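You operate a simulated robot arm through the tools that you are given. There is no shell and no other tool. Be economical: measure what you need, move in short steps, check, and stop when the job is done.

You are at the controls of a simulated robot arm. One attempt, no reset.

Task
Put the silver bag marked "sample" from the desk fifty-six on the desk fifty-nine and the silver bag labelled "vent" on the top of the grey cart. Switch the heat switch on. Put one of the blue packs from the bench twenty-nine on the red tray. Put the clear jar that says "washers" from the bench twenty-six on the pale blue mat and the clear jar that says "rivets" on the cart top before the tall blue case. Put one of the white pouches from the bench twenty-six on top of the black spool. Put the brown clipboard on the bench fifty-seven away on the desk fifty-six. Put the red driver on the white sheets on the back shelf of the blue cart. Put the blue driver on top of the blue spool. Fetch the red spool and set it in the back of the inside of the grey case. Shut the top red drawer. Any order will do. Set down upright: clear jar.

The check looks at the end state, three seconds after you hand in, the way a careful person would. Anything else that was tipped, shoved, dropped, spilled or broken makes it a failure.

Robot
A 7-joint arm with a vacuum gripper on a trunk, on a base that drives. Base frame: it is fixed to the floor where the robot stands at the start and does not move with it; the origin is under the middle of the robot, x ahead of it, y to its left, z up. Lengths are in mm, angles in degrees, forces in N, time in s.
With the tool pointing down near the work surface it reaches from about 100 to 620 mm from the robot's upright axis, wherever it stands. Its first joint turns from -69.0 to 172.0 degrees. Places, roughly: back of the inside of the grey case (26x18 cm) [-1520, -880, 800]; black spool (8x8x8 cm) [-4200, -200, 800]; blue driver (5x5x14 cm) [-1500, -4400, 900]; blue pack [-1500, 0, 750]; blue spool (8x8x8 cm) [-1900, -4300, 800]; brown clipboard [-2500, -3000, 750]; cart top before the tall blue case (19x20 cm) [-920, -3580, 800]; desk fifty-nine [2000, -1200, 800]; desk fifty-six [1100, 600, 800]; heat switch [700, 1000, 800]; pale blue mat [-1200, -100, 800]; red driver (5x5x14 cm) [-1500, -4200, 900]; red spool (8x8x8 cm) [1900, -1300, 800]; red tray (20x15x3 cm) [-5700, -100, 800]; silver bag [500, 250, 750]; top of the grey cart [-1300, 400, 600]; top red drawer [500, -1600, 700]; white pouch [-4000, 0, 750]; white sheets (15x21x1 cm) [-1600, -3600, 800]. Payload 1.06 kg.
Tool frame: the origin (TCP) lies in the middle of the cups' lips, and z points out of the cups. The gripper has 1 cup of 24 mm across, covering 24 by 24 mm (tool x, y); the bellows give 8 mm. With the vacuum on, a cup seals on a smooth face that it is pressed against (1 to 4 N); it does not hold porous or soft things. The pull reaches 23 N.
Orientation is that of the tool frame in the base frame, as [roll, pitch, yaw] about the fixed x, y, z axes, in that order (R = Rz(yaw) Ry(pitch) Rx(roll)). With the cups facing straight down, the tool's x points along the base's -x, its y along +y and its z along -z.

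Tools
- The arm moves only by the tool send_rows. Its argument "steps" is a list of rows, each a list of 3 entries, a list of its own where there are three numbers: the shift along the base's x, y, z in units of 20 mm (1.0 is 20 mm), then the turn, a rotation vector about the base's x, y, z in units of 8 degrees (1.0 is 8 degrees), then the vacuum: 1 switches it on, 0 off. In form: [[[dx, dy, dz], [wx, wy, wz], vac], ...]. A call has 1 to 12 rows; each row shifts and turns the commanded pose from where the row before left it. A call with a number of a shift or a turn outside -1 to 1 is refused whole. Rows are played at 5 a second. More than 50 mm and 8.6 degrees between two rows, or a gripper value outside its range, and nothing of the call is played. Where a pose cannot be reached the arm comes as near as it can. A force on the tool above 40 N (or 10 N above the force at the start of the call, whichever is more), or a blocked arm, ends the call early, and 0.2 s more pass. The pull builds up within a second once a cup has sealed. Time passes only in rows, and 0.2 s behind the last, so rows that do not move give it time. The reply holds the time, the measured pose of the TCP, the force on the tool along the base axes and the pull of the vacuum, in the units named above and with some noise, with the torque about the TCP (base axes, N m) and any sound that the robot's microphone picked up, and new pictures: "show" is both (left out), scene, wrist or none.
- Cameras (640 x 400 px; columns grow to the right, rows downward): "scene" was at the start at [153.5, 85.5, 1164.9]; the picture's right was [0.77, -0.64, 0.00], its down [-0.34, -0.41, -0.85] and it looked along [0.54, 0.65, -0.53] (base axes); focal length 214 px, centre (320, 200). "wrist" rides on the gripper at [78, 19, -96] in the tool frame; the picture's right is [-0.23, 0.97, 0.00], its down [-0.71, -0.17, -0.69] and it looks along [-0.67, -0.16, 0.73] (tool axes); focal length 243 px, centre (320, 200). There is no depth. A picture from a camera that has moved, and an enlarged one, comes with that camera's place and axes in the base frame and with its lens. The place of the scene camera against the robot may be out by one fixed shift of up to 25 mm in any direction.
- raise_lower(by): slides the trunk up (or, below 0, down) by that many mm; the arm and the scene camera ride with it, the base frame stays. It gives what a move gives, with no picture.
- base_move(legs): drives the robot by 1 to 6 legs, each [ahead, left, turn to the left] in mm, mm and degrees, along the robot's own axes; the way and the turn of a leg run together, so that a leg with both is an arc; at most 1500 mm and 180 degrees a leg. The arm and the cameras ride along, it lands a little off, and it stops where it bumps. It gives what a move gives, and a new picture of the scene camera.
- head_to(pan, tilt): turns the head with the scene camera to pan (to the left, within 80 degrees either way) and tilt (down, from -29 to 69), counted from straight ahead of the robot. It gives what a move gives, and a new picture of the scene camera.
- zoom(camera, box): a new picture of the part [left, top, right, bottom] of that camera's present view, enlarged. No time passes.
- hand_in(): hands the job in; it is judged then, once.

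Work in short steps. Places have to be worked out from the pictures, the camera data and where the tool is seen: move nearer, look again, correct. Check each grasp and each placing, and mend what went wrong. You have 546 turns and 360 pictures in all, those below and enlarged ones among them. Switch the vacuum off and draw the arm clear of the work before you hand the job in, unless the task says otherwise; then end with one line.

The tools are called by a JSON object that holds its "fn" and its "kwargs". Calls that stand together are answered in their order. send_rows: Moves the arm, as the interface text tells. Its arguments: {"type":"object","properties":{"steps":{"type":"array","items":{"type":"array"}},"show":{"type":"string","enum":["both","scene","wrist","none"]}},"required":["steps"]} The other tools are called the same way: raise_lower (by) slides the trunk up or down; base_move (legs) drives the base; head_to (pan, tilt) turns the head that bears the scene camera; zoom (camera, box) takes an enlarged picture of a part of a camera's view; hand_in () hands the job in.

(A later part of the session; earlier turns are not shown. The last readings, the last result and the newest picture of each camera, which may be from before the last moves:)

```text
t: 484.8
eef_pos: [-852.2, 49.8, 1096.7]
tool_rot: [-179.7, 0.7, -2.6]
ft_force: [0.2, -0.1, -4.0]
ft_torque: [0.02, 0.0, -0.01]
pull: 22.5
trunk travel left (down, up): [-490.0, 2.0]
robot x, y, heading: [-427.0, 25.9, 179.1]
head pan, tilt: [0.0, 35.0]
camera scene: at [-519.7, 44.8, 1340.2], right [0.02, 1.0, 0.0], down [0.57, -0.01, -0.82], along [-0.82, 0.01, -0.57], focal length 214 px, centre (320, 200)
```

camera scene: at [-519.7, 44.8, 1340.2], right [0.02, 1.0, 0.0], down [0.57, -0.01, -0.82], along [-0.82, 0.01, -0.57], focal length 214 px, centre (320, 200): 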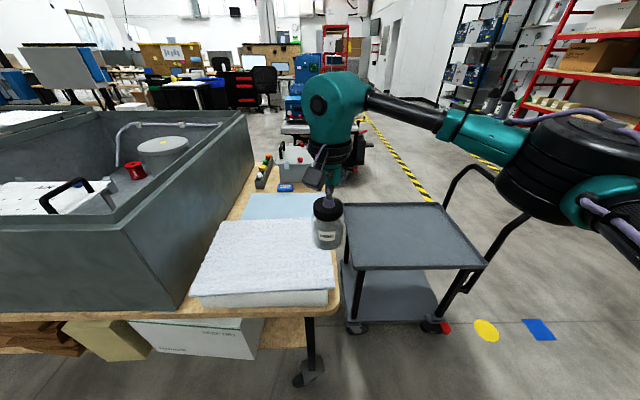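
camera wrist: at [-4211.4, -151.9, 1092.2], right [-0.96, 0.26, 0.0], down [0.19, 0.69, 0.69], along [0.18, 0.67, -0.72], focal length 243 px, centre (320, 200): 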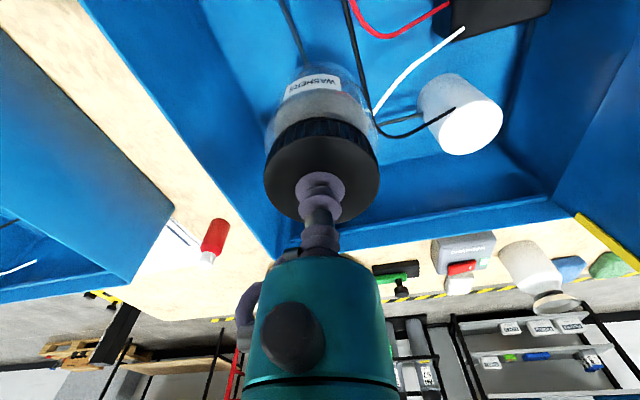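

Mat spans about x −1370…−1070, y −300…60. Drive 190 mm closer, then extend over the pad at safe height.

{"fn": "base_move", "kwargs": {"legs": [[190, 40, 0]]}}

{"fn": "send_rows", "kwargs": {"steps": [[[0, -0.5, -1], [0, 0, 0], 1], [[-0.5, -0.5, -1], [0, 0, 0], 1], [[-0.7, -0.5, -1], [0, 0, 0], 1], [[-1, -0.5, -1], [0, 0, 0], 1], [[-1, -0.5, 0], [0, 0, 0], 1], [[-1, -0.5, 0], [0, 0, 0], 1]]}}

```text
t: 486.3
eef_pos: [-1009.8, 19.9, 1095.4]
tool_rot: [-179.7, 0.7, -2.6]
ft_force: [0.3, -0.4, -4.4]
ft_torque: [0.04, 0.03, -0.03]
pull: 22.5
trunk travel left (down, up): [-490.0, 2.0]
robot x, y, heading: [-588.5, -5.7, 179.2]
head pan, tilt: [0.0, 35.0]
stopped in leg 1: the robot was blocked; the commanded pose is now the measured one
camera scene: at [-676.4, 13.7, 1340.4], right [0.02, 1.0, 0.0], down [0.57, -0.01, -0.82], along [-0.82, 0.01, -0.57], focal length 214 px, centre (320, 200)
```

scene: 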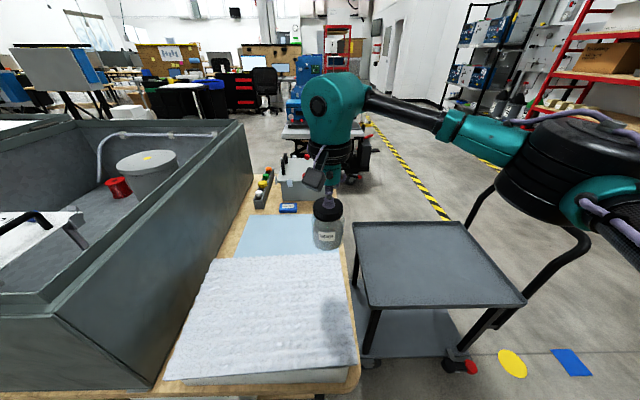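

```text
t: 487.7
eef_pos: [-1096.4, -41.8, 1015.2]
tool_rot: [-179.6, 0.7, -2.6]
ft_force: [0.8, -0.1, -4.4]
ft_torque: [0.01, -0.01, -0.03]
pull: 23.3
trunk travel left (down, up): [-490.0, 2.0]
robot x, y, heading: [-587.5, -3.9, 179.0]
head pan, tilt: [0.0, 35.0]
camera scene: at [-678.8, 12.7, 1340.3], right [0.02, 1.0, 0.0], down [0.57, -0.01, -0.82], along [-0.82, 0.01, -0.57], focal length 214 px, centre (320, 200)
camera wrist: at [-1017.3, -63.9, 1110.7], right [-0.28, -0.96, 0.0], down [-0.69, 0.2, 0.69], along [-0.67, 0.2, -0.72], focal length 243 px, centre (320, 200)
```

scene: 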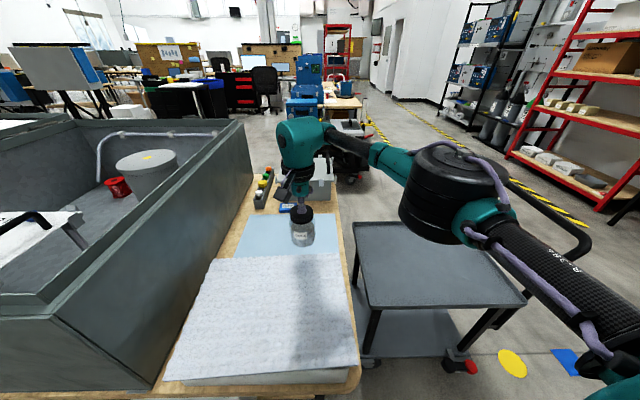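
wrist: 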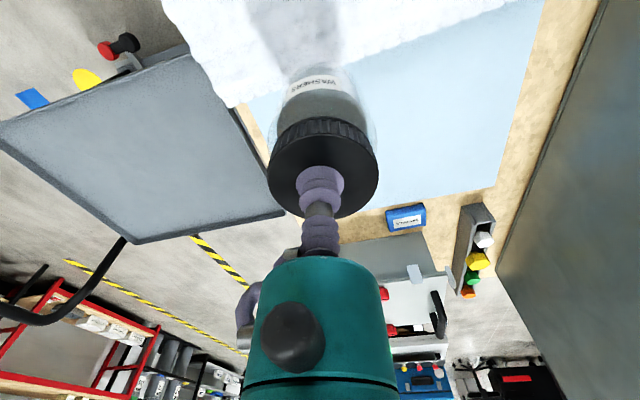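

The spot below TCP is the mat's near edge; move further −x and −y, then lower.

{"fn": "send_rows", "kwargs": {"steps": [[[-1, -0.7, 0], [0, 0, 0], 1], [[-1, -0.7, 0], [0, 0, 0], 1], [[-1, -0.7, -0.5], [0, 0, 0], 1], [[-0.6, 0, -1], [0, 0, 0], 1], [[0, 0, -1], [0, 0, 0], 1]], "show": "wrist"}}

```text
t: 488.9
eef_pos: [-1120.8, -53.2, 969.7]
tool_rot: [-179.7, 0.9, -2.7]
ft_force: [-0.2, 0.4, -4.1]
ft_torque: [-0.02, 0.0, 0.0]
pull: 22.7
out of reach, approached as far as the arm can: row 2, 3, 4
trunk travel left (down, up): [-490.0, 2.0]
robot x, y, heading: [-588.2, -1.8, 179.4]
head pan, tilt: [0.0, 35.0]
camera wrist: at [-1041.2, -75.5, 1066.6], right [-0.28, -0.96, 0.0], down [-0.69, 0.2, 0.7], along [-0.67, 0.2, -0.72], focal length 243 px, centre (320, 200)
```

wrist: 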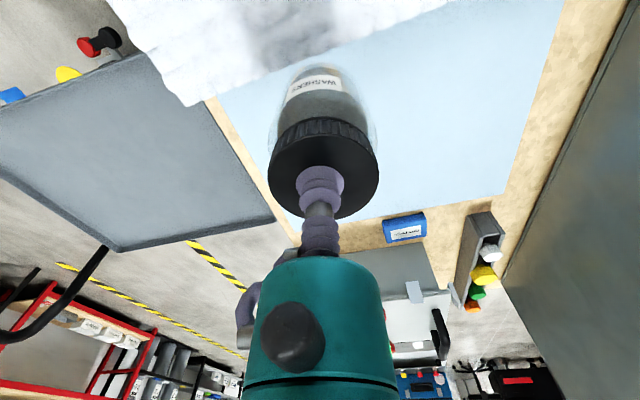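

Reach-limited here; the base is blocked by a bench leg. I raise, swing the arm to the right, and shift the base left to pass the leg.

{"fn": "send_rows", "kwargs": {"steps": [[[0.5, 0, 1], [0, 0, 0], 1], [[0.5, 1, 1], [0, 0, 0], 1], [[0, 1, 1], [0, 0, 0], 1], [[0, 1, 0], [0, 0, 0], 1], [[0, 1, 0], [0, 0, 0], 1], [[0, 1, 0], [0, 0, 0], 1], [[0, 1, 0], [0, 0, 0], 1], [[0, 1, 0], [0, 0, 0], 1]], "show": "none"}}

{"fn": "base_move", "kwargs": {"legs": [[-40, 190, 0], [115, 0, 0]]}}

```text
t: 490.7
eef_pos: [-1101.0, 87.4, 1031.4]
tool_rot: [-179.7, 0.6, -2.6]
ft_force: [0.3, 0.5, -3.4]
ft_torque: [0.01, -0.01, 0.01]
pull: 23.2
trunk travel left (down, up): [-490.0, 2.0]
robot x, y, heading: [-584.7, -7.2, 179.2]
head pan, tilt: [0.0, 35.0]
```

```text
t: 493.6
eef_pos: [-1116.2, -109.1, 1030.5]
tool_rot: [-179.5, 0.6, -2.7]
ft_force: [1.6, 0.0, -4.2]
ft_torque: [0.03, 0.02, 0.0]
pull: 22.9
trunk travel left (down, up): [-490.0, 2.0]
robot x, y, heading: [-606.0, -200.7, 179.3]
head pan, tilt: [0.0, 35.0]
stopped in leg 2: the robot was blocked; the commanded pose is now the measured one
camera scene: at [-691.8, -183.1, 1340.5], right [0.01, 1.0, 0.0], down [0.57, -0.01, -0.82], along [-0.82, 0.01, -0.57], focal length 214 px, centre (320, 200)
```

scene: 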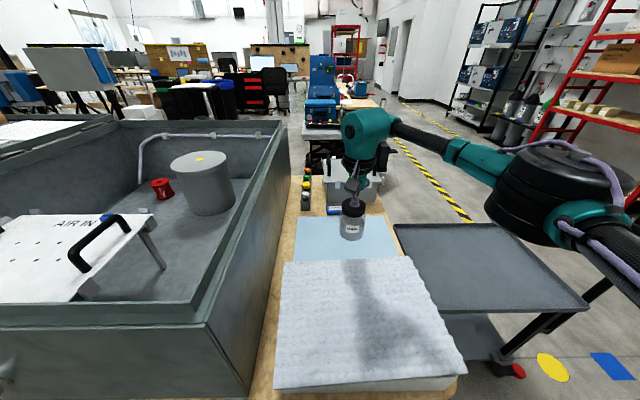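

The reach is best with the target ~150 mm to my right: aim for (−1150,−55).

{"fn": "send_rows", "kwargs": {"steps": [[[0, 1, -1], [0, 0, 0], 1], [[-0.5, 1, 0], [0, 0, 0], 1], [[-0.6, 0.7, 0], [0, 0, 0], 1], [[-0.6, 0, 0], [0, 0, 0], 1]], "show": "none"}}

{"fn": "send_rows", "kwargs": {"steps": [[[-0.5, 0, -0.5], [0, 0, 0], 1], [[-0.5, 0, -0.5], [0, 0, 0], 1]], "show": "wrist"}}

```text
t: 494.6
eef_pos: [-1151.8, -53.7, 1009.2]
tool_rot: [-179.6, 0.5, -2.6]
ft_force: [0.3, -0.6, -3.4]
ft_torque: [0.03, -0.01, -0.01]
pull: 22.5
trunk travel left (down, up): [-490.0, 2.0]
robot x, y, heading: [-602.5, -198.8, 179.3]
head pan, tilt: [0.0, 35.0]
```

```text
t: 495.2
eef_pos: [-1172.8, -54.3, 990.4]
tool_rot: [-179.6, 0.6, -2.7]
ft_force: [0.6, 0.2, -4.9]
ft_torque: [0.02, -0.02, 0.02]
pull: 23.2
trunk travel left (down, up): [-490.0, 2.0]
robot x, y, heading: [-604.5, -199.3, 179.0]
head pan, tilt: [0.0, 35.0]
camera wrist: at [-1093.1, -76.7, 1085.5], right [-0.28, -0.96, 0.0], down [-0.69, 0.2, 0.69], along [-0.67, 0.2, -0.72], focal length 243 px, centre (320, 200)
```

wrist: 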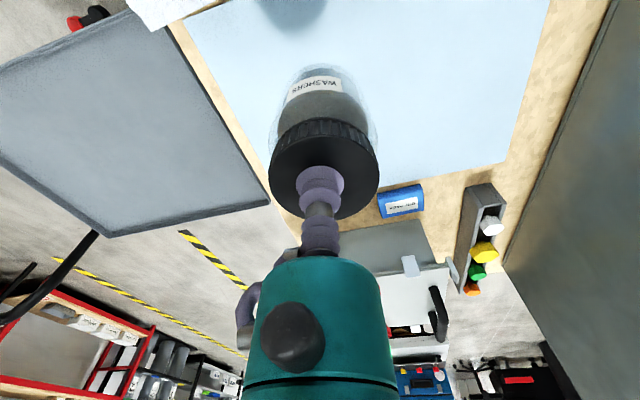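

Well over the mat. Lower the jar.

{"fn": "send_rows", "kwargs": {"steps": [[[0, 0, -1], [0, 0, 0], 1], [[0, 0, -1], [0, 0, 0], 1], [[0, 0, -1], [0, 0, 0], 1], [[0, 0, -1], [0, 0, 0], 1], [[0, 0, -0.3], [0, 0, 0], 1], [[0, 0, 0], [0, 0, 0], 1]], "show": "wrist"}}

```text
t: 496.6
eef_pos: [-1171.1, -53.2, 903.1]
tool_rot: [-179.6, 0.6, -2.6]
ft_force: [0.4, 0.1, -3.3]
ft_torque: [0.02, -0.01, -0.02]
pull: 23.1
trunk travel left (down, up): [-490.0, 2.0]
robot x, y, heading: [-605.7, -198.1, 179.4]
head pan, tilt: [0.0, 35.0]
camera wrist: at [-1092.5, -76.3, 999.1], right [-0.28, -0.96, 0.0], down [-0.69, 0.2, 0.69], along [-0.67, 0.2, -0.72], focal length 243 px, centre (320, 200)
```

wrist: 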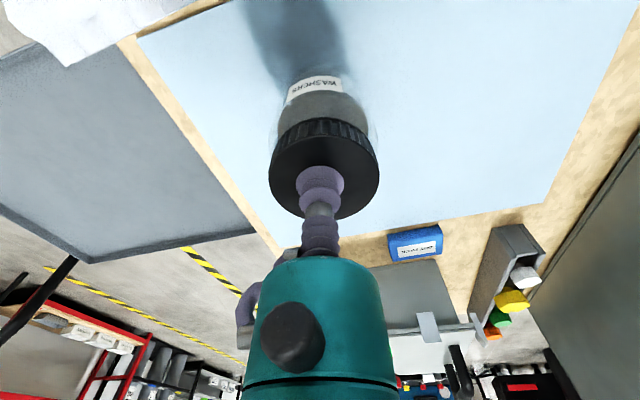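

{"fn": "send_rows", "kwargs": {"steps": [[[0, 0, -0.3], [0, 0, 0], 1], [[0, 0, -0.3], [0, 0, 0], 1], [[0, 0, 0], [0, 0, 0], 1]], "show": "none"}}

{"fn": "send_rows", "kwargs": {"steps": [[[0, 0, -0.15], [0, 0, 0], 1], [[0, 0, -0.15], [0, 0, 0], 1], [[0, 0, 0], [0, 0, 0], 1]], "show": "none"}}

```text
t: 497.4
eef_pos: [-1170.2, -54.6, 891.5]
tool_rot: [-179.7, 0.7, -2.7]
ft_force: [0.5, 0.3, -3.7]
ft_torque: [0.01, -0.03, 0.0]
pull: 22.5
trunk travel left (down, up): [-490.0, 2.0]
robot x, y, heading: [-606.0, -200.6, 179.4]
head pan, tilt: [0.0, 35.0]
```

```text
t: 498.2
eef_pos: [-1169.7, -53.7, 885.9]
tool_rot: [-179.6, 0.7, -2.7]
ft_force: [0.1, -0.2, -3.7]
ft_torque: [0.02, 0.01, 0.01]
pull: 22.7
trunk travel left (down, up): [-490.0, 2.0]
robot x, y, heading: [-603.1, -199.4, 179.3]
head pan, tilt: [0.0, 35.0]
```

{"fn": "send_rows", "kwargs": {"steps": [[[0, 0, -0.15], [0, 0, 0], 1], [[0, 0, -0.15], [0, 0, 0], 1], [[0, 0, 0], [0, 0, 0], 1]], "show": "none"}}

{"fn": "send_rows", "kwargs": {"steps": [[[0, 0, -0.15], [0, 0, 0], 1], [[0, 0, 0], [0, 0, 0], 1]], "show": "wrist"}}

```text
t: 499.0
eef_pos: [-1168.2, -55.4, 884.5]
tool_rot: [-179.6, 1.1, -2.8]
ft_force: [-4.0, 3.0, 15.3]
ft_torque: [-0.01, 0.07, 0.01]
pull: 23.4
out of reach, approached as far as the arm can: row 1
trunk travel left (down, up): [-490.0, 2.0]
robot x, y, heading: [-604.3, -199.9, 179.1]
head pan, tilt: [0.0, 35.0]
```

```text
t: 499.6
eef_pos: [-1167.7, -55.2, 881.4]
tool_rot: [-179.6, 1.0, -2.8]
ft_force: [-6.6, 3.5, 19.7]
ft_torque: [0.02, 0.02, 0.0]
pull: 22.4
trunk travel left (down, up): [-490.0, 2.0]
robot x, y, heading: [-601.2, -196.8, 179.3]
head pan, tilt: [0.0, 35.0]
camera wrist: at [-1088.2, -77.3, 975.3], right [-0.28, -0.96, 0.0], down [-0.69, 0.2, 0.7], along [-0.67, 0.2, -0.72], focal length 243 px, centre (320, 200)
```

wrist: 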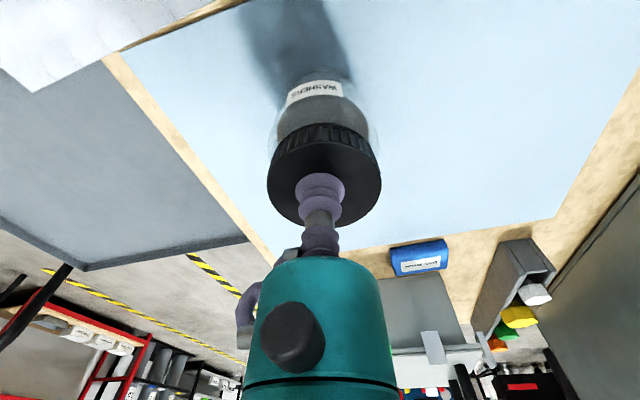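

Landed on the mat. Ease up slightly to relieve the side force, release, rise.

{"fn": "send_rows", "kwargs": {"steps": [[[0, 0, 0.25], [0, 0, 0], 1], [[0, 0, 0], [0, 0, 0], 0], [[0, 0, 0], [0, 0, 0], 0], [[0, 0, 0], [0, 0, 0], 0], [[0, 0, 0.3], [0, 0, 0], 0], [[0, 0, 0.5], [0, 0, 0], 0], [[0, 0, 1], [0, 0, 0], 0], [[0, 0, 1], [0, 0, 0], 0], [[0.5, 0, 1], [0, 0, 0], 0], [[1, 0, 1], [0, 0, 0], 0], [[1, 0, 1], [0, 0, 0], 0]]}}

```text
t: 502.0
eef_pos: [-1118.0, -54.4, 999.1]
tool_rot: [-179.6, 0.7, -2.8]
ft_force: [-0.6, -0.1, -0.3]
ft_torque: [0.02, -0.03, -0.01]
pull: 0.0
trunk travel left (down, up): [-490.0, 2.0]
robot x, y, heading: [-606.4, -199.0, 179.4]
head pan, tilt: [0.0, 35.0]
camera scene: at [-693.6, -182.1, 1340.3], right [0.01, 1.0, 0.0], down [0.57, -0.01, -0.82], along [-0.82, 0.01, -0.57], focal length 214 px, centre (320, 200)
camera wrist: at [-1039.1, -77.6, 1095.3], right [-0.28, -0.96, 0.0], down [-0.69, 0.2, 0.69], along [-0.67, 0.2, -0.72], focal length 243 px, centre (320, 200)
```

scene: 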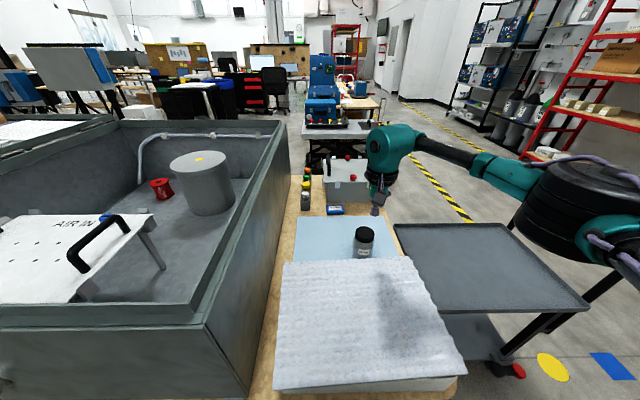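
wrist: 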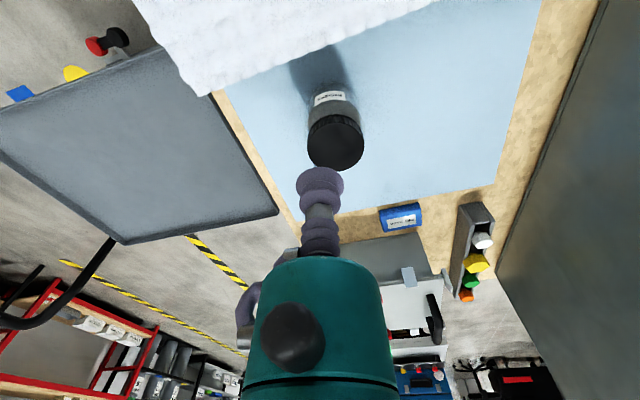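

Washers jar is upright on the mat. Next, the VENT bag on desk 56: back off, turn, and approach.

{"fn": "base_move", "kwargs": {"legs": [[-500, 0, 0], [0, 0, -124]]}}

{"fn": "raise_lower", "kwargs": {"by": -165}}

{"fn": "send_rows", "kwargs": {"steps": [[[0, 0, 1], [0, 0, 0], 0], [[0, 0, 1], [0, 0, 0], 0], [[0, 0, 1], [0, 0, 0], 0], [[0, 0, 1], [0, 0, 0], 0], [[0, 0, 1], [0, 0, 0], 0], [[0, 0, 0.5], [0, 0, 0], 0]], "show": "none"}}

{"fn": "head_to", "kwargs": {"pan": -20, "tilt": 40}}

```text
t: 510.1
eef_pos: [307.2, 134.9, 998.0]
tool_rot: [-179.5, 0.8, -127.3]
ft_force: [-1.0, 0.3, -0.4]
ft_torque: [-0.01, 0.03, -0.01]
pull: 0.0
trunk travel left (down, up): [-490.0, 2.0]
robot x, y, heading: [-103.7, -206.8, 54.4]
head pan, tilt: [0.0, 35.0]
camera scene: at [-51.9, -116.1, 1340.3], right [0.82, -0.58, 0.0], down [-0.33, -0.47, -0.82], along [0.47, 0.67, -0.57], focal length 214 px, centre (320, 200)
```

scene: 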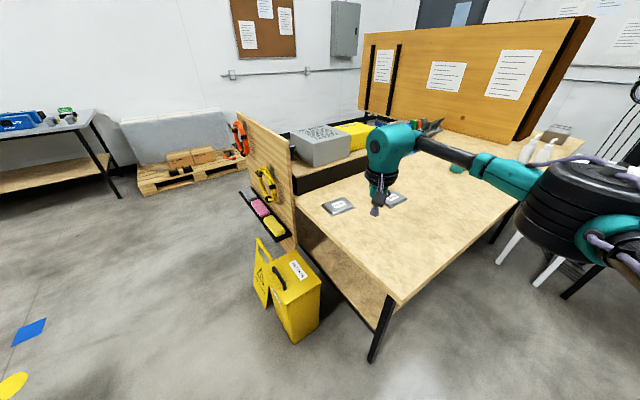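

```text
t: 512.0
eef_pos: [305.2, 135.4, 835.0]
tool_rot: [-179.6, 0.7, -127.4]
ft_force: [0.3, -0.4, -0.7]
ft_torque: [-0.01, 0.0, 0.03]
pull: 0.1
trunk travel left (down, up): [-325.0, 167.0]
robot x, y, heading: [-104.8, -205.0, 54.6]
head pan, tilt: [0.0, 35.0]
```

```text
t: 513.4
eef_pos: [307.4, 135.6, 944.1]
tool_rot: [-179.6, 0.6, -127.2]
ft_force: [-0.3, -0.3, -0.3]
ft_torque: [0.02, 0.02, 0.03]
pull: 0.0
trunk travel left (down, up): [-325.0, 167.0]
robot x, y, heading: [-107.8, -209.2, 54.6]
head pan, tilt: [0.0, 35.0]
```

```text
t: 514.3
eef_pos: [306.9, 136.3, 943.3]
tool_rot: [-179.6, 0.5, -127.1]
ft_force: [-0.7, -0.5, 0.1]
ft_torque: [-0.01, -0.02, -0.02]
pull: 0.2
trunk travel left (down, up): [-325.0, 167.0]
robot x, y, heading: [-105.4, -205.3, 54.8]
head pan, tilt: [-20.0, 40.0]
camera scene: at [20.8, -63.5, 1152.9], right [0.57, -0.82, 0.0], down [-0.53, -0.37, -0.77], along [0.63, 0.44, -0.64], focal length 214 px, centre (320, 200)
```

scene: 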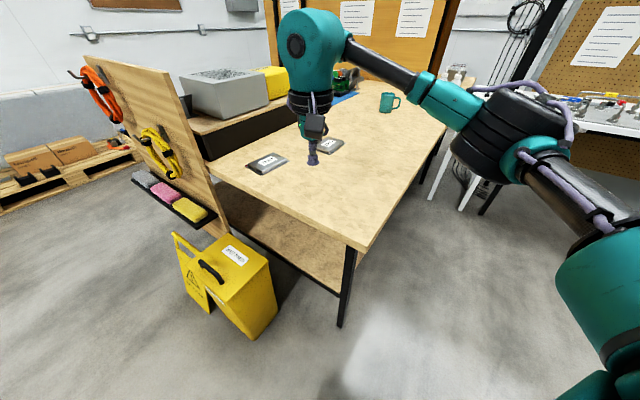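

{"fn": "base_move", "kwargs": {"legs": [[334, 107, 0]]}}

{"fn": "send_rows", "kwargs": {"steps": [[[0, 0, -1], [0, 0, 0], 0], [[0, 0, -1], [0, 0, 0], 0]], "show": "wrist"}}

```text
t: 516.5
eef_pos: [408.8, 470.1, 943.6]
tool_rot: [-179.6, 0.6, -127.1]
ft_force: [0.7, -0.5, -0.1]
ft_torque: [0.02, 0.04, -0.03]
pull: 0.0
trunk travel left (down, up): [-325.0, 167.0]
robot x, y, heading: [-1.5, 127.2, 54.9]
head pan, tilt: [-20.0, 40.0]
camera scene: at [124.3, 270.6, 1152.9], right [0.57, -0.82, 0.0], down [-0.53, -0.37, -0.77], along [0.63, 0.44, -0.64], focal length 214 px, centre (320, 200)
```

scene: 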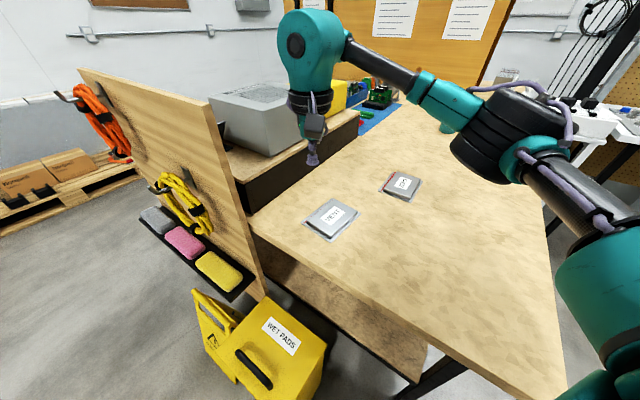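

```text
t: 517.1
eef_pos: [408.5, 469.9, 904.3]
tool_rot: [-179.6, 0.5, -127.1]
ft_force: [-0.1, 0.0, 0.1]
ft_torque: [-0.01, -0.03, 0.0]
pull: 0.2
trunk travel left (down, up): [-325.0, 167.0]
robot x, y, heading: [0.2, 124.5, 54.8]
head pan, tilt: [-20.0, 40.0]
camera wrist: at [346.9, 419.2, 1000.0], right [-0.63, 0.77, 0.0], down [0.56, 0.46, 0.69], along [0.54, 0.44, -0.72], focal length 243 px, centre (320, 200)
```

wrist: 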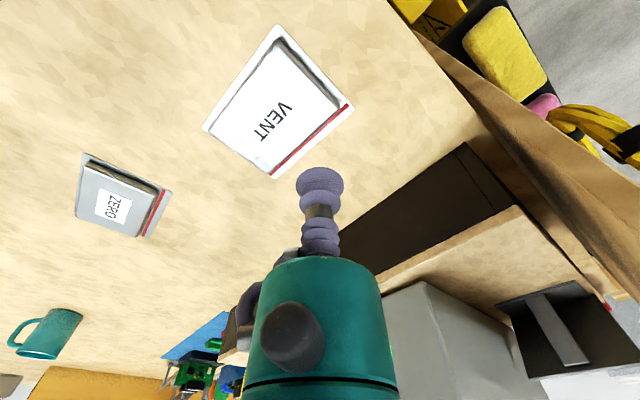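

VENT centre at (442,445). Move and descend with vacuum.

{"fn": "send_rows", "kwargs": {"steps": [[[1, -0.7, -1], [0, 0, 0], 1], [[0.7, -0.55, -1], [0, 0, 0], 1], [[0, 0, -1], [0, 0, 0], 1], [[0, 0, -1], [0, 0, 0], 1], [[0, 0, -1], [0, 0, 0], 1], [[0, 0, -0.6], [0, 0, 0], 1]], "show": "wrist"}}

```text
t: 518.5
eef_pos: [444.3, 444.5, 792.0]
tool_rot: [-179.6, 0.8, -127.0]
ft_force: [0.7, -0.2, 0.1]
ft_torque: [-0.01, -0.02, -0.01]
pull: 0.0
trunk travel left (down, up): [-325.0, 167.0]
robot x, y, heading: [-1.6, 125.2, 54.9]
head pan, tilt: [-20.0, 40.0]
camera wrist: at [380.8, 393.9, 887.1], right [-0.63, 0.77, 0.0], down [0.56, 0.46, 0.69], along [0.54, 0.44, -0.72], focal length 243 px, centre (320, 200)
```

wrist: 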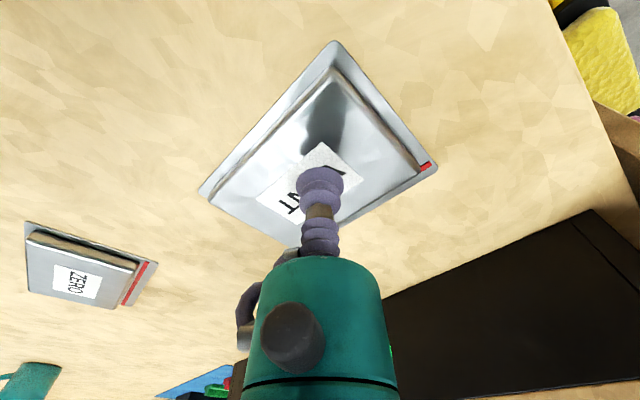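

{"fn": "send_rows", "kwargs": {"steps": [[[0, 0, -0.4], [0, 0, 0], 1], [[0, 0, -0.3], [0, 0, 0], 1], [[0, 0, -0.2], [0, 0, 0], 1], [[0, 0, 0], [0, 0, 0], 1]], "show": "none"}}

```text
t: 519.5
eef_pos: [443.2, 443.5, 773.4]
tool_rot: [-179.6, 0.6, -127.1]
ft_force: [0.3, -0.2, 0.8]
ft_torque: [0.02, 0.05, 0.01]
pull: 22.6
trunk travel left (down, up): [-325.0, 167.0]
robot x, y, heading: [-3.1, 124.6, 54.8]
head pan, tilt: [-20.0, 40.0]
```

Sealed. Lift, back away, turn toward the grey cart.

{"fn": "send_rows", "kwargs": {"steps": [[[0, 0, 0.5], [0, 0, 0], 1], [[0, 0, 1], [0, 0, 0], 1], [[0, 0, 1], [0, 0, 0], 1], [[0, 0, 1], [0, 0, 0], 1], [[0, 0, 1], [0, 0, 0], 1], [[0, 0, 1], [0, 0, 0], 1], [[0, 0, 1], [0, 0, 0], 1], [[0, 0, 1], [0, 0, 0], 1], [[0, 0, 1], [0, 0, 0], 1], [[-1, 0, 0], [0, 0, 0], 1], [[-1, 0, 0], [0, 0, 0], 1], [[-1, -1, 0], [0, 0, 0], 1]], "show": "none"}}

{"fn": "base_move", "kwargs": {"legs": [[-250, 0, 0], [0, 0, 125], [600, -390, 0]]}}

{"fn": "head_to", "kwargs": {"pan": -10, "tilt": 45}}

```text
t: 522.1
eef_pos: [382.6, 425.3, 944.0]
tool_rot: [-179.5, 0.7, -127.1]
ft_force: [0.1, 0.0, -0.8]
ft_torque: [-0.02, -0.01, -0.01]
pull: 22.9
trunk travel left (down, up): [-325.0, 167.0]
robot x, y, heading: [-3.3, 127.1, 54.8]
head pan, tilt: [-20.0, 40.0]
```

```text
t: 532.7
eef_pos: [-1210.9, 456.9, 945.1]
tool_rot: [-179.6, 0.7, -2.0]
ft_force: [0.2, 0.3, -0.5]
ft_torque: [0.03, 0.0, 0.01]
pull: 23.2
trunk travel left (down, up): [-325.0, 167.0]
robot x, y, heading: [-745.3, 313.7, 179.9]
head pan, tilt: [-20.0, 40.0]
camera scene: at [-920.9, 358.5, 1152.9], right [0.34, 0.94, 0.0], down [0.6, -0.22, -0.77], along [-0.72, 0.26, -0.64], focal length 214 px, centre (320, 200)
```

scene: 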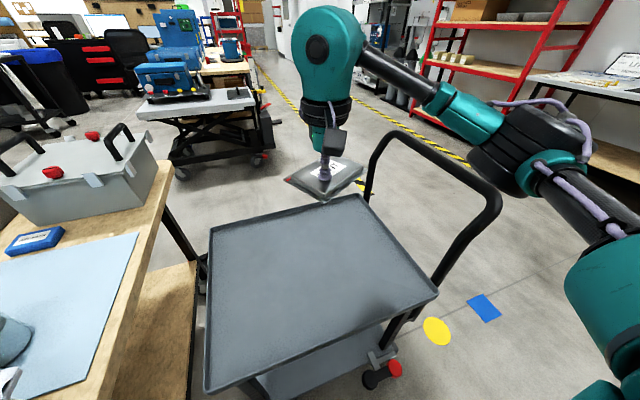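

```text
t: 533.4
eef_pos: [-1210.7, 456.8, 944.6]
tool_rot: [-179.7, 0.6, -2.1]
ft_force: [-0.6, 0.3, -0.6]
ft_torque: [-0.04, -0.01, 0.01]
pull: 22.9
trunk travel left (down, up): [-325.0, 167.0]
robot x, y, heading: [-747.1, 311.7, 179.7]
head pan, tilt: [-10.0, 45.0]
camera scene: at [-921.0, 343.5, 1145.7], right [0.18, 0.98, 0.0], down [0.7, -0.13, -0.71], along [-0.7, 0.13, -0.71], focal length 214 px, centre (320, 200)
```

scene: 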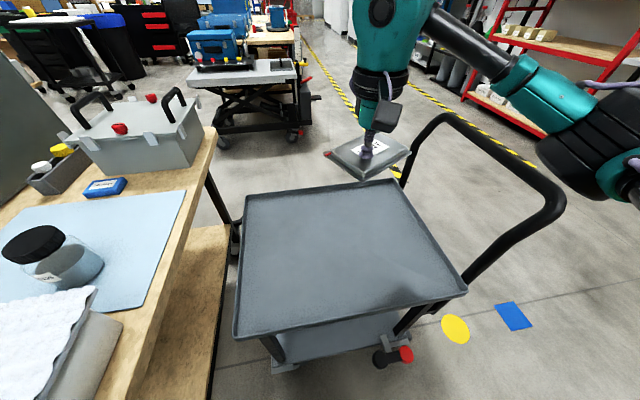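

Target on the cart top ≈(−1245,455). Lower in stages, watching the elbow versus the handle.

{"fn": "send_rows", "kwargs": {"steps": [[[-1, 0, -1], [0, 0, 0], 1], [[-0.7, 0, -1], [0, 0, 0], 1], [[0, 0, -1], [0, 0, 0], 1], [[0, 0, -1], [0, 0, 0], 1], [[0, 0, -1], [0, 0, 0], 1], [[0, 0, -1], [0, 0, 0], 1], [[0, 0, -1], [0, 0, 0], 1], [[0, 0, -1], [0, 0, 0], 1], [[0, 0, -1], [0, 0, 0], 1]], "show": "none"}}

{"fn": "head_to", "kwargs": {"pan": -35, "tilt": 45}}

```text
t: 535.4
eef_pos: [-1244.0, 456.9, 764.8]
tool_rot: [-179.7, 0.8, -2.1]
ft_force: [0.6, 0.4, 0.5]
ft_torque: [-0.01, 0.0, -0.03]
pull: 22.8
trunk travel left (down, up): [-325.0, 167.0]
robot x, y, heading: [-746.6, 315.6, 180.0]
head pan, tilt: [-10.0, 45.0]
```

```text
t: 536.3
eef_pos: [-1243.7, 456.9, 764.2]
tool_rot: [-179.6, 0.7, -2.2]
ft_force: [-1.1, -0.2, -1.5]
ft_torque: [-0.03, -0.01, 0.02]
pull: 23.2
trunk travel left (down, up): [-325.0, 167.0]
robot x, y, heading: [-751.3, 314.8, 179.9]
head pan, tilt: [-35.0, 45.0]
camera scene: at [-907.5, 375.9, 1145.6], right [0.58, 0.82, 0.0], down [0.58, -0.41, -0.71], along [-0.58, 0.41, -0.71], focal length 214 px, centre (320, 200)
```

scene: 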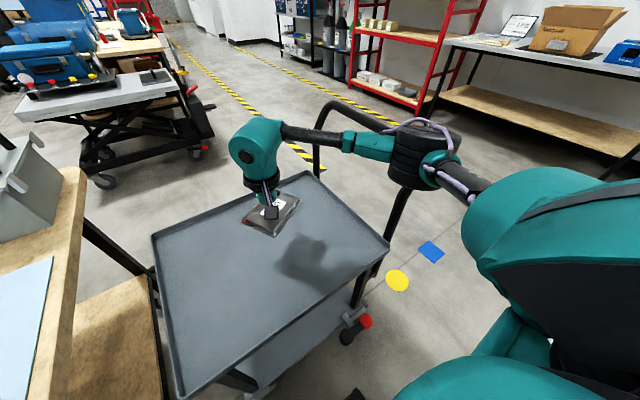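

Elbow has about 100 mm margin to the handle. Continue down.

{"fn": "send_rows", "kwargs": {"steps": [[[0, 0, -1], [0, 0, 0], 1], [[0, 0, -1], [0, 0, 0], 1], [[0, 0, -1], [0, 0, 0], 1], [[0, 0, -1], [0, 0, 0], 1]], "show": "scene"}}

```text
t: 537.3
eef_pos: [-1242.8, 456.2, 683.6]
tool_rot: [-179.6, 0.7, -2.2]
ft_force: [0.5, -0.9, 0.2]
ft_torque: [0.01, -0.01, -0.01]
pull: 22.6
trunk travel left (down, up): [-325.0, 167.0]
robot x, y, heading: [-742.6, 316.8, 179.9]
head pan, tilt: [-35.0, 45.0]
camera scene: at [-907.5, 376.0, 1145.6], right [0.58, 0.82, 0.0], down [0.58, -0.41, -0.71], along [-0.58, 0.41, -0.71], focal length 214 px, centre (320, 200)
```

scene: 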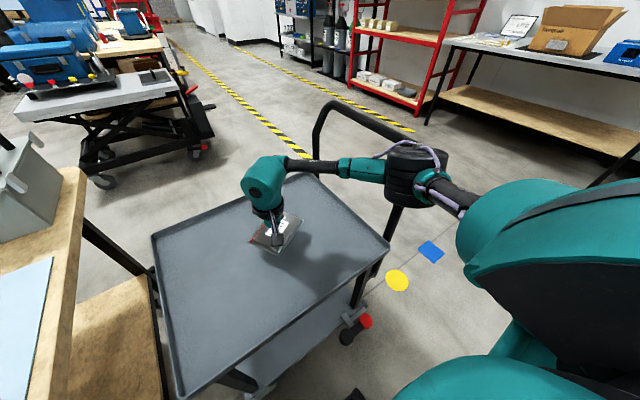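

{"fn": "send_rows", "kwargs": {"steps": [[[0, 0, -0.7], [0, 0, 0], 1], [[0, 0, -0.5], [0, 0, 0], 1], [[0, 0, -0.4], [0, 0, 0], 1], [[0, 0, 0], [0, 0, 0], 1]], "show": "none"}}

{"fn": "send_rows", "kwargs": {"steps": [[[0, 0, -0.3], [0, 0, 0], 1], [[0, 0, -0.3], [0, 0, 0], 1], [[0, 0, 0], [0, 0, 0], 1]], "show": "none"}}

```text
t: 538.3
eef_pos: [-1245.1, 457.2, 651.9]
tool_rot: [-179.6, 0.6, -2.1]
ft_force: [-0.5, -0.9, -0.7]
ft_torque: [0.03, -0.02, 0.01]
pull: 22.6
trunk travel left (down, up): [-325.0, 167.0]
robot x, y, heading: [-746.1, 310.7, 180.1]
head pan, tilt: [-35.0, 45.0]
```

```text
t: 539.1
eef_pos: [-1245.0, 457.8, 640.9]
tool_rot: [-179.6, 0.5, -2.1]
ft_force: [-0.1, -1.1, -0.2]
ft_torque: [-0.02, -0.01, 0.0]
pull: 23.1
trunk travel left (down, up): [-325.0, 167.0]
robot x, y, heading: [-748.8, 308.4, 179.7]
head pan, tilt: [-35.0, 45.0]
```

{"fn": "send_rows", "kwargs": {"steps": [[[0, 0, -0.3], [0, 0, 0], 1], [[0, 0, -0.3], [0, 0, 0], 1], [[0, 0, 0], [0, 0, 0], 1]], "show": "wrist"}}

```text
t: 539.9
eef_pos: [-1244.3, 457.3, 630.7]
tool_rot: [-179.7, 0.8, -2.1]
ft_force: [-3.8, 1.6, 16.9]
ft_torque: [-0.04, -0.1, 0.07]
pull: 22.6
trunk travel left (down, up): [-325.0, 167.0]
robot x, y, heading: [-742.7, 316.5, 179.7]
head pan, tilt: [-35.0, 45.0]
camera wrist: at [-1164.9, 435.4, 725.8], right [-0.27, -0.96, 0.0], down [-0.69, 0.19, 0.7], along [-0.67, 0.19, -0.72], focal length 243 px, centre (320, 200)
```

wrist: 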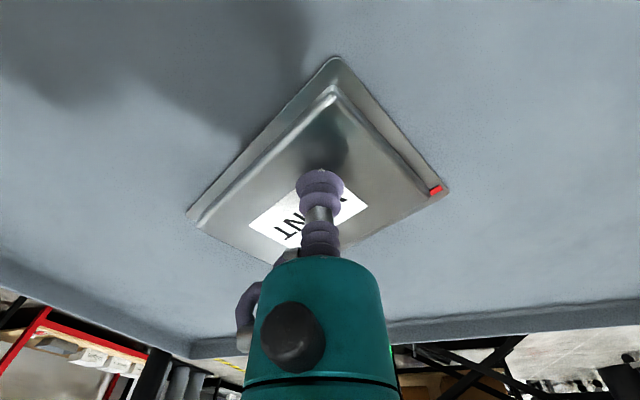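

On the cart. Release and rise.

{"fn": "send_rows", "kwargs": {"steps": [[[0, 0, 0.2], [0, 0, 0], 1], [[0, 0, 0], [0, 0, 0], 0], [[0, 0, 0], [0, 0, 0], 0], [[0, 0, 0], [0, 0, 0], 0], [[0, 0, 0.5], [0, 0, 0], 0], [[0, 0, 1], [0, 0, 0], 0], [[0, 0, 1], [0, 0, 0], 0], [[0, 0, 1], [0, 0, 0], 0], [[0, 0, 1], [0, 0, 0], 0], [[0, 0, 1], [0, 0, 0], 0], [[0, 0, 1], [0, 0, 0], 0], [[0, 0, 1], [0, 0, 0], 0]], "show": "none"}}

{"fn": "send_rows", "kwargs": {"steps": [[[0, 0, 1], [0, 0, 0], 0], [[0, 0, 1], [0, 0, 0], 0], [[0, 0, 1], [0, 0, 0], 0], [[0, 0, 1], [0, 0, 0], 0], [[0, 0, 1], [0, 0, 0], 0], [[0, 0, 1], [0, 0, 0], 0], [[0, 0, 1], [0, 0, 0], 0], [[1, 0, 1], [0, 0, 0], 0], [[1, 0, 1], [0, 0, 0], 0], [[1, 0, 1], [0, 0, 0], 0], [[1, 0, 0], [0, 0, 0], 0], [[1, 0, 0], [0, 0, 0], 0]], "show": "scene"}}

```text
t: 542.5
eef_pos: [-1243.2, 457.7, 783.2]
tool_rot: [-179.6, 0.6, -2.1]
ft_force: [0.3, 0.5, -1.4]
ft_torque: [0.01, 0.01, -0.02]
pull: 0.0
trunk travel left (down, up): [-325.0, 167.0]
robot x, y, heading: [-746.5, 312.6, 179.7]
head pan, tilt: [-35.0, 45.0]
```

```text
t: 545.1
eef_pos: [-1143.9, 458.0, 983.7]
tool_rot: [-179.7, 0.6, -2.1]
ft_force: [-0.2, 0.1, -0.1]
ft_torque: [0.01, 0.0, -0.02]
pull: 0.0
trunk travel left (down, up): [-325.0, 167.0]
robot x, y, heading: [-744.8, 312.2, 179.7]
head pan, tilt: [-35.0, 45.0]
camera scene: at [-907.3, 376.0, 1145.7], right [0.58, 0.82, 0.0], down [0.58, -0.41, -0.71], along [-0.58, 0.41, -0.71], focal length 214 px, centre (320, 200)
```

scene: 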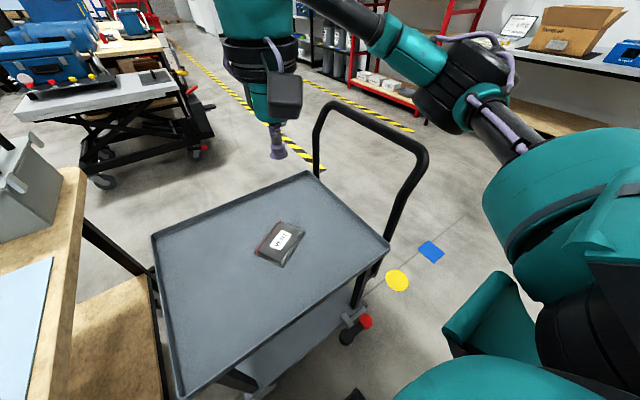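

VENT bag is on the cart. Next the red drawer: drive to face the cabinet near (500,−1600).

{"fn": "base_move", "kwargs": {"legs": [[-500, 0, 0], [0, 0, 90], [700, 100, 0], [350, 500, 0]]}}

{"fn": "head_to", "kwargs": {"pan": -5, "tilt": 35}}

```text
t: 559.8
eef_pos: [218.6, -1133.7, 982.2]
tool_rot: [-179.6, 0.7, 88.5]
ft_force: [0.6, 0.6, -0.6]
ft_torque: [0.03, -0.01, 0.02]
pull: 0.0
trunk travel left (down, up): [-325.0, 167.0]
robot x, y, heading: [360.5, -736.1, -89.4]
head pan, tilt: [-35.0, 45.0]
camera scene: at [314.4, -879.4, 1145.6], right [-0.82, 0.57, 0.0], down [0.4, 0.58, -0.71], along [-0.4, -0.58, -0.71], focal length 214 px, centre (320, 200)
```

scene: 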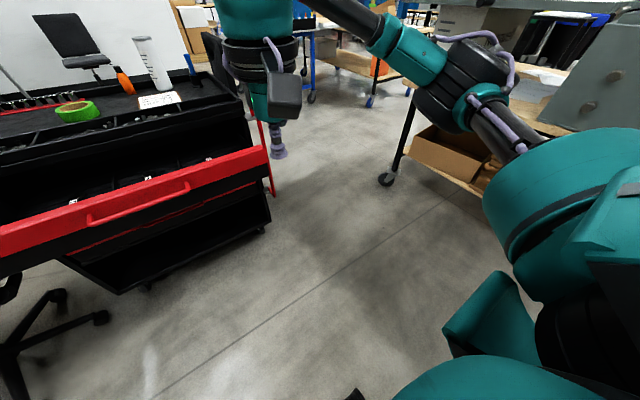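

```text
t: 560.8
eef_pos: [217.3, -1134.1, 983.0]
tool_rot: [-179.6, 0.6, 88.5]
ft_force: [-0.2, -0.3, 1.2]
ft_torque: [-0.01, -0.02, -0.01]
pull: 0.0
trunk travel left (down, up): [-325.0, 167.0]
robot x, y, heading: [359.1, -734.3, -89.4]
head pan, tilt: [-5.0, 35.0]
camera scene: at [353.4, -900.1, 1160.4], right [-1.0, 0.08, 0.0], down [0.05, 0.57, -0.82], along [-0.07, -0.82, -0.57], focal length 214 px, centre (320, 200)
```

scene: 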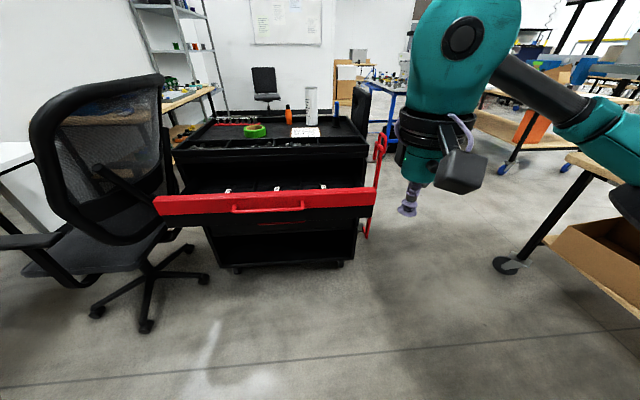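

{"fn": "zoom", "kwargs": {"camera": "scene", "box": [140, 120, 400, 280]}}

```text
2.46 times, centred on (270, 200) of scene
camera zoom: at [353.4, -900.1, 1160.4], right [-1.0, 0.08, 0.0], down [0.05, 0.57, -0.82], along [-0.07, -0.82, -0.57], focal length 528 px, centre (443, 200)
```

zoom: 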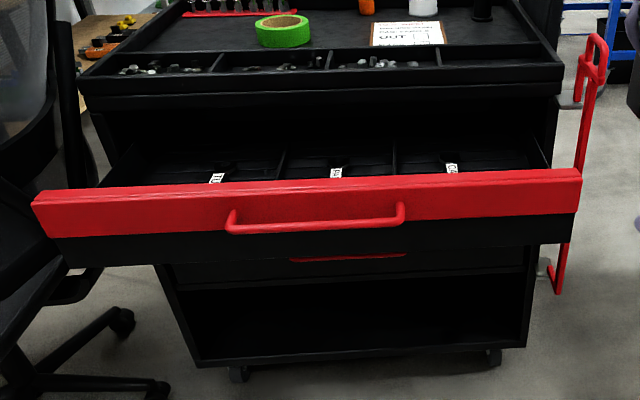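

I'll push the drawer front with the cup facing it horizontally. First shift the base left 180 mm, then rotate the tool to point at −y.

{"fn": "base_move", "kwargs": {"legs": [[0, 190, 0]]}}

{"fn": "send_rows", "kwargs": {"steps": [[[0.5, -0.5, -0.5], [-1, 0, 0], 0], [[0.5, -0.5, -0.5], [-1, 0, 0], 0], [[0.5, -0.5, -0.5], [-1, 0, 0], 0], [[0.5, -0.5, -0.5], [-1, 0, 0], 0], [[0.5, -0.5, -0.5], [-1, 0, 0], 0], [[0.5, -0.5, -0.5], [-1, 0, 0], 0], [[0.5, -0.5, -0.5], [-1, 0, 0], 0], [[0, -0.5, -0.5], [-1, 0, 0], 0], [[0, -0.5, -0.5], [-1, 0, 0], 0], [[0, -0.5, -0.5], [-1, 0, 0], 0], [[0, -0.5, -0.5], [-1, 0, 0], 0], [[0, 0, -0.5], [-0.25, 0, 0], 0]], "show": "scene"}}

```text
t: 563.1
eef_pos: [408.7, -1131.6, 983.5]
tool_rot: [-179.6, 0.5, 88.6]
ft_force: [-0.1, 0.1, -0.1]
ft_torque: [0.0, 0.03, -0.04]
pull: 0.1
trunk travel left (down, up): [-325.0, 167.0]
robot x, y, heading: [549.9, -730.0, -89.4]
head pan, tilt: [-5.0, 35.0]
camera scene: at [544.1, -898.4, 1160.5], right [-1.0, 0.08, 0.0], down [0.04, 0.57, -0.82], along [-0.06, -0.82, -0.57], focal length 214 px, centre (320, 200)
```

scene: 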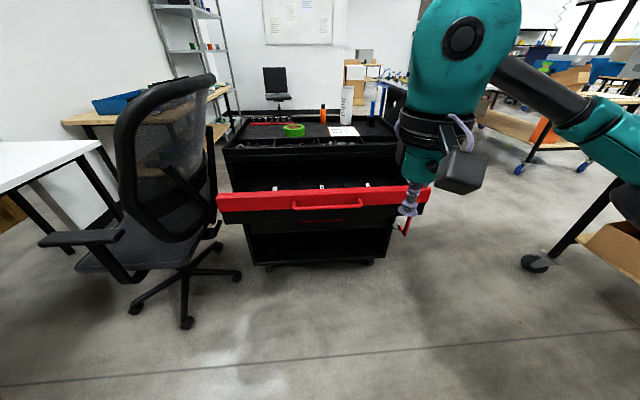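

```text
t: 565.7
eef_pos: [479.2, -1242.0, 864.9]
tool_rot: [61.7, 88.4, -28.7]
ft_force: [0.1, -0.4, 0.0]
ft_torque: [0.0, 0.01, -0.01]
pull: 0.0
trunk travel left (down, up): [-325.0, 167.0]
robot x, y, heading: [548.6, -729.3, -89.1]
head pan, tilt: [-5.0, 35.0]
camera scene: at [543.9, -898.4, 1160.4], right [-1.0, 0.08, 0.0], down [0.04, 0.57, -0.82], along [-0.06, -0.82, -0.57], focal length 214 px, centre (320, 200)
```

scene: 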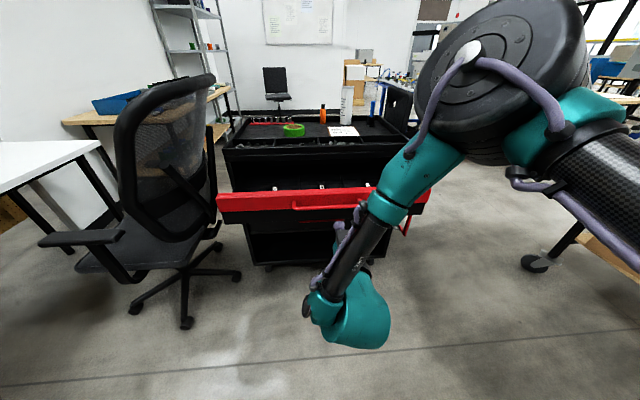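

Tool now points at the drawer. Lower to z≈724 and drive ahead so the cup nears the drawer front.

{"fn": "send_rows", "kwargs": {"steps": [[[0.4, 0, -1], [0, 0, 0], 0], [[0, 0, -1], [0, 0, 0], 0], [[0, 0, -1], [0, 0, 0], 0], [[0, 0, -1], [0, 0, 0], 0], [[0, 0, -1], [0, 0, 0], 0], [[0, 0, -1], [0, 0, 0], 0], [[0, 0, -1], [0, 0, 0], 0]], "show": "none"}}

{"fn": "base_move", "kwargs": {"legs": [[240, 0, 0]]}}

{"fn": "send_rows", "kwargs": {"steps": [[[0, 0, 0], [0, 0, 0], 0]], "show": "wrist"}}

```text
t: 567.3
eef_pos: [535.6, -1224.0, 765.9]
tool_rot: [71.4, 88.7, -19.4]
ft_force: [0.1, -0.4, -1.1]
ft_torque: [-0.03, 0.04, 0.0]
pull: 0.2
out of reach, approached as far as the arm can: row 2, 3, 4, 5, 6, 7
trunk travel left (down, up): [-325.0, 167.0]
robot x, y, heading: [547.0, -727.0, -89.3]
head pan, tilt: [-5.0, 35.0]
```

```text
t: 569.1
eef_pos: [538.4, -1463.8, 766.5]
tool_rot: [73.4, 88.7, -17.3]
ft_force: [1.0, -0.6, 0.2]
ft_torque: [0.01, 0.0, 0.01]
pull: 0.1
trunk travel left (down, up): [-325.0, 167.0]
robot x, y, heading: [550.2, -970.4, -89.5]
head pan, tilt: [-5.0, 35.0]
camera scene: at [546.2, -1139.8, 1160.4], right [-1.0, 0.08, 0.0], down [0.04, 0.57, -0.82], along [-0.06, -0.82, -0.57], focal length 214 px, centre (320, 200)
```

scene: 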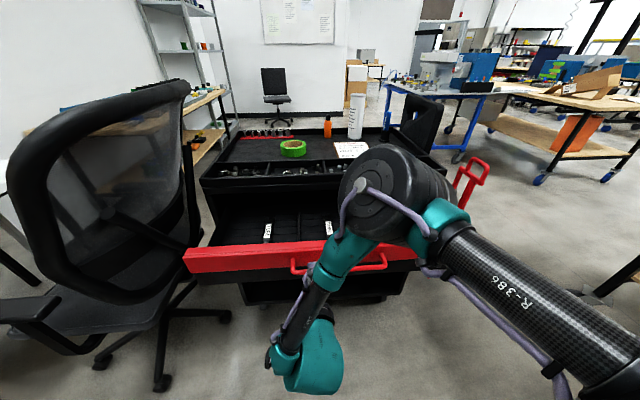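

```text
t: 569.5
eef_pos: [537.5, -1464.2, 766.4]
tool_rot: [71.8, 88.5, -19.0]
ft_force: [-0.2, -0.7, 0.2]
ft_torque: [0.0, 0.0, 0.0]
pull: 0.0
trunk travel left (down, up): [-325.0, 167.0]
robot x, y, heading: [550.8, -972.0, -89.3]
head pan, tilt: [-5.0, 35.0]
camera wrist: at [561.0, -1369.3, 688.6], right [0.97, -0.01, 0.26], down [-0.18, 0.69, 0.7], along [-0.19, -0.72, 0.67], focal length 243 px, centre (320, 200)
```

wrist: 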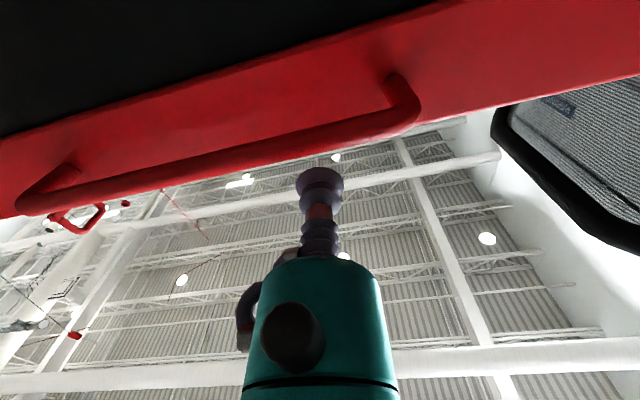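

Strip spans roughly z 712–763 at y≈−1500, with the handle x 354–587. I'll push right of the handle (x≈625): shift base left, lower trunk 28 mm, then advance.

{"fn": "base_move", "kwargs": {"legs": [[0, 85, 0]]}}

{"fn": "raise_lower", "kwargs": {"by": -28}}

{"fn": "send_rows", "kwargs": {"steps": [[[0, 0, 0], [0, 0, 0], 0]], "show": "wrist"}}

```text
t: 570.9
eef_pos: [623.6, -1462.8, 765.7]
tool_rot: [72.6, 88.6, -18.2]
ft_force: [0.3, 0.4, -0.5]
ft_torque: [-0.02, 0.0, 0.02]
pull: 0.0
trunk travel left (down, up): [-325.0, 167.0]
robot x, y, heading: [636.4, -970.7, -89.6]
head pan, tilt: [-5.0, 35.0]
camera scene: at [631.4, -1138.7, 1160.5], right [-1.0, 0.08, 0.0], down [0.04, 0.57, -0.82], along [-0.06, -0.82, -0.57], focal length 214 px, centre (320, 200)
```

scene: 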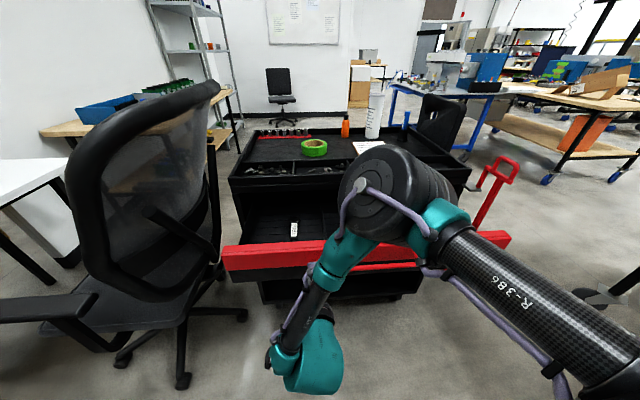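

```text
t: 571.6
eef_pos: [623.6, -1463.1, 738.2]
tool_rot: [72.7, 88.6, -18.0]
ft_force: [0.2, -0.4, 0.4]
ft_torque: [0.0, -0.03, -0.01]
pull: 0.1
trunk travel left (down, up): [-297.0, 195.0]
robot x, y, heading: [636.7, -971.7, -89.6]
head pan, tilt: [-5.0, 35.0]
```

```text
t: 572.0
eef_pos: [622.7, -1463.9, 738.9]
tool_rot: [72.7, 88.6, -18.0]
ft_force: [-0.7, 0.1, 0.5]
ft_torque: [-0.01, 0.0, -0.02]
pull: 0.2
trunk travel left (down, up): [-297.0, 195.0]
robot x, y, heading: [635.8, -970.1, -89.5]
head pan, tilt: [-5.0, 35.0]
camera wrist: at [646.0, -1368.4, 660.6], right [0.97, -0.01, 0.26], down [-0.18, 0.69, 0.7], along [-0.19, -0.72, 0.67], focal length 243 px, centre (320, 200)
```

wrist: 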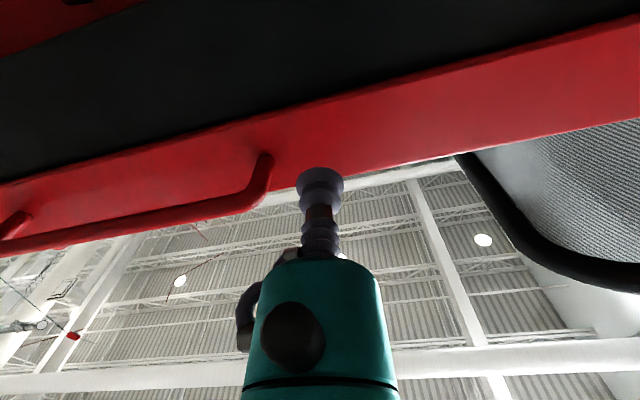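

The cup faces the strip beside the handle. Advance 45 mm and read the force.

{"fn": "base_move", "kwargs": {"legs": [[45, 0, 0]]}}

```text
t: 572.9
eef_pos: [624.1, -1508.5, 737.7]
tool_rot: [73.7, 88.7, -17.0]
ft_force: [-0.5, -0.4, 0.2]
ft_torque: [0.01, -0.01, 0.02]
pull: 0.0
trunk travel left (down, up): [-297.0, 195.0]
robot x, y, heading: [638.3, -1016.2, -89.6]
head pan, tilt: [-5.0, 35.0]
camera scene: at [631.8, -1189.5, 1133.2], right [-1.0, 0.08, 0.0], down [0.04, 0.57, -0.82], along [-0.06, -0.82, -0.57], focal length 214 px, centre (320, 200)
```

scene: 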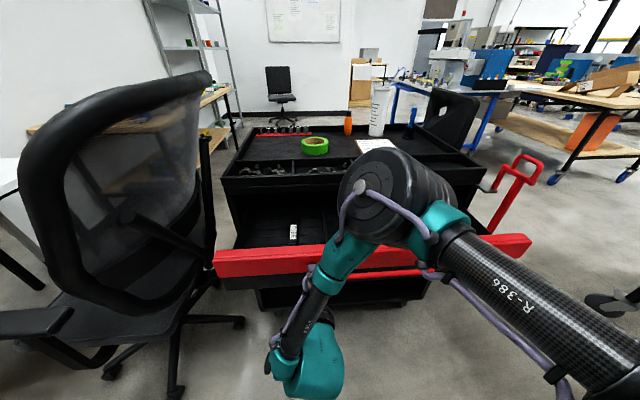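

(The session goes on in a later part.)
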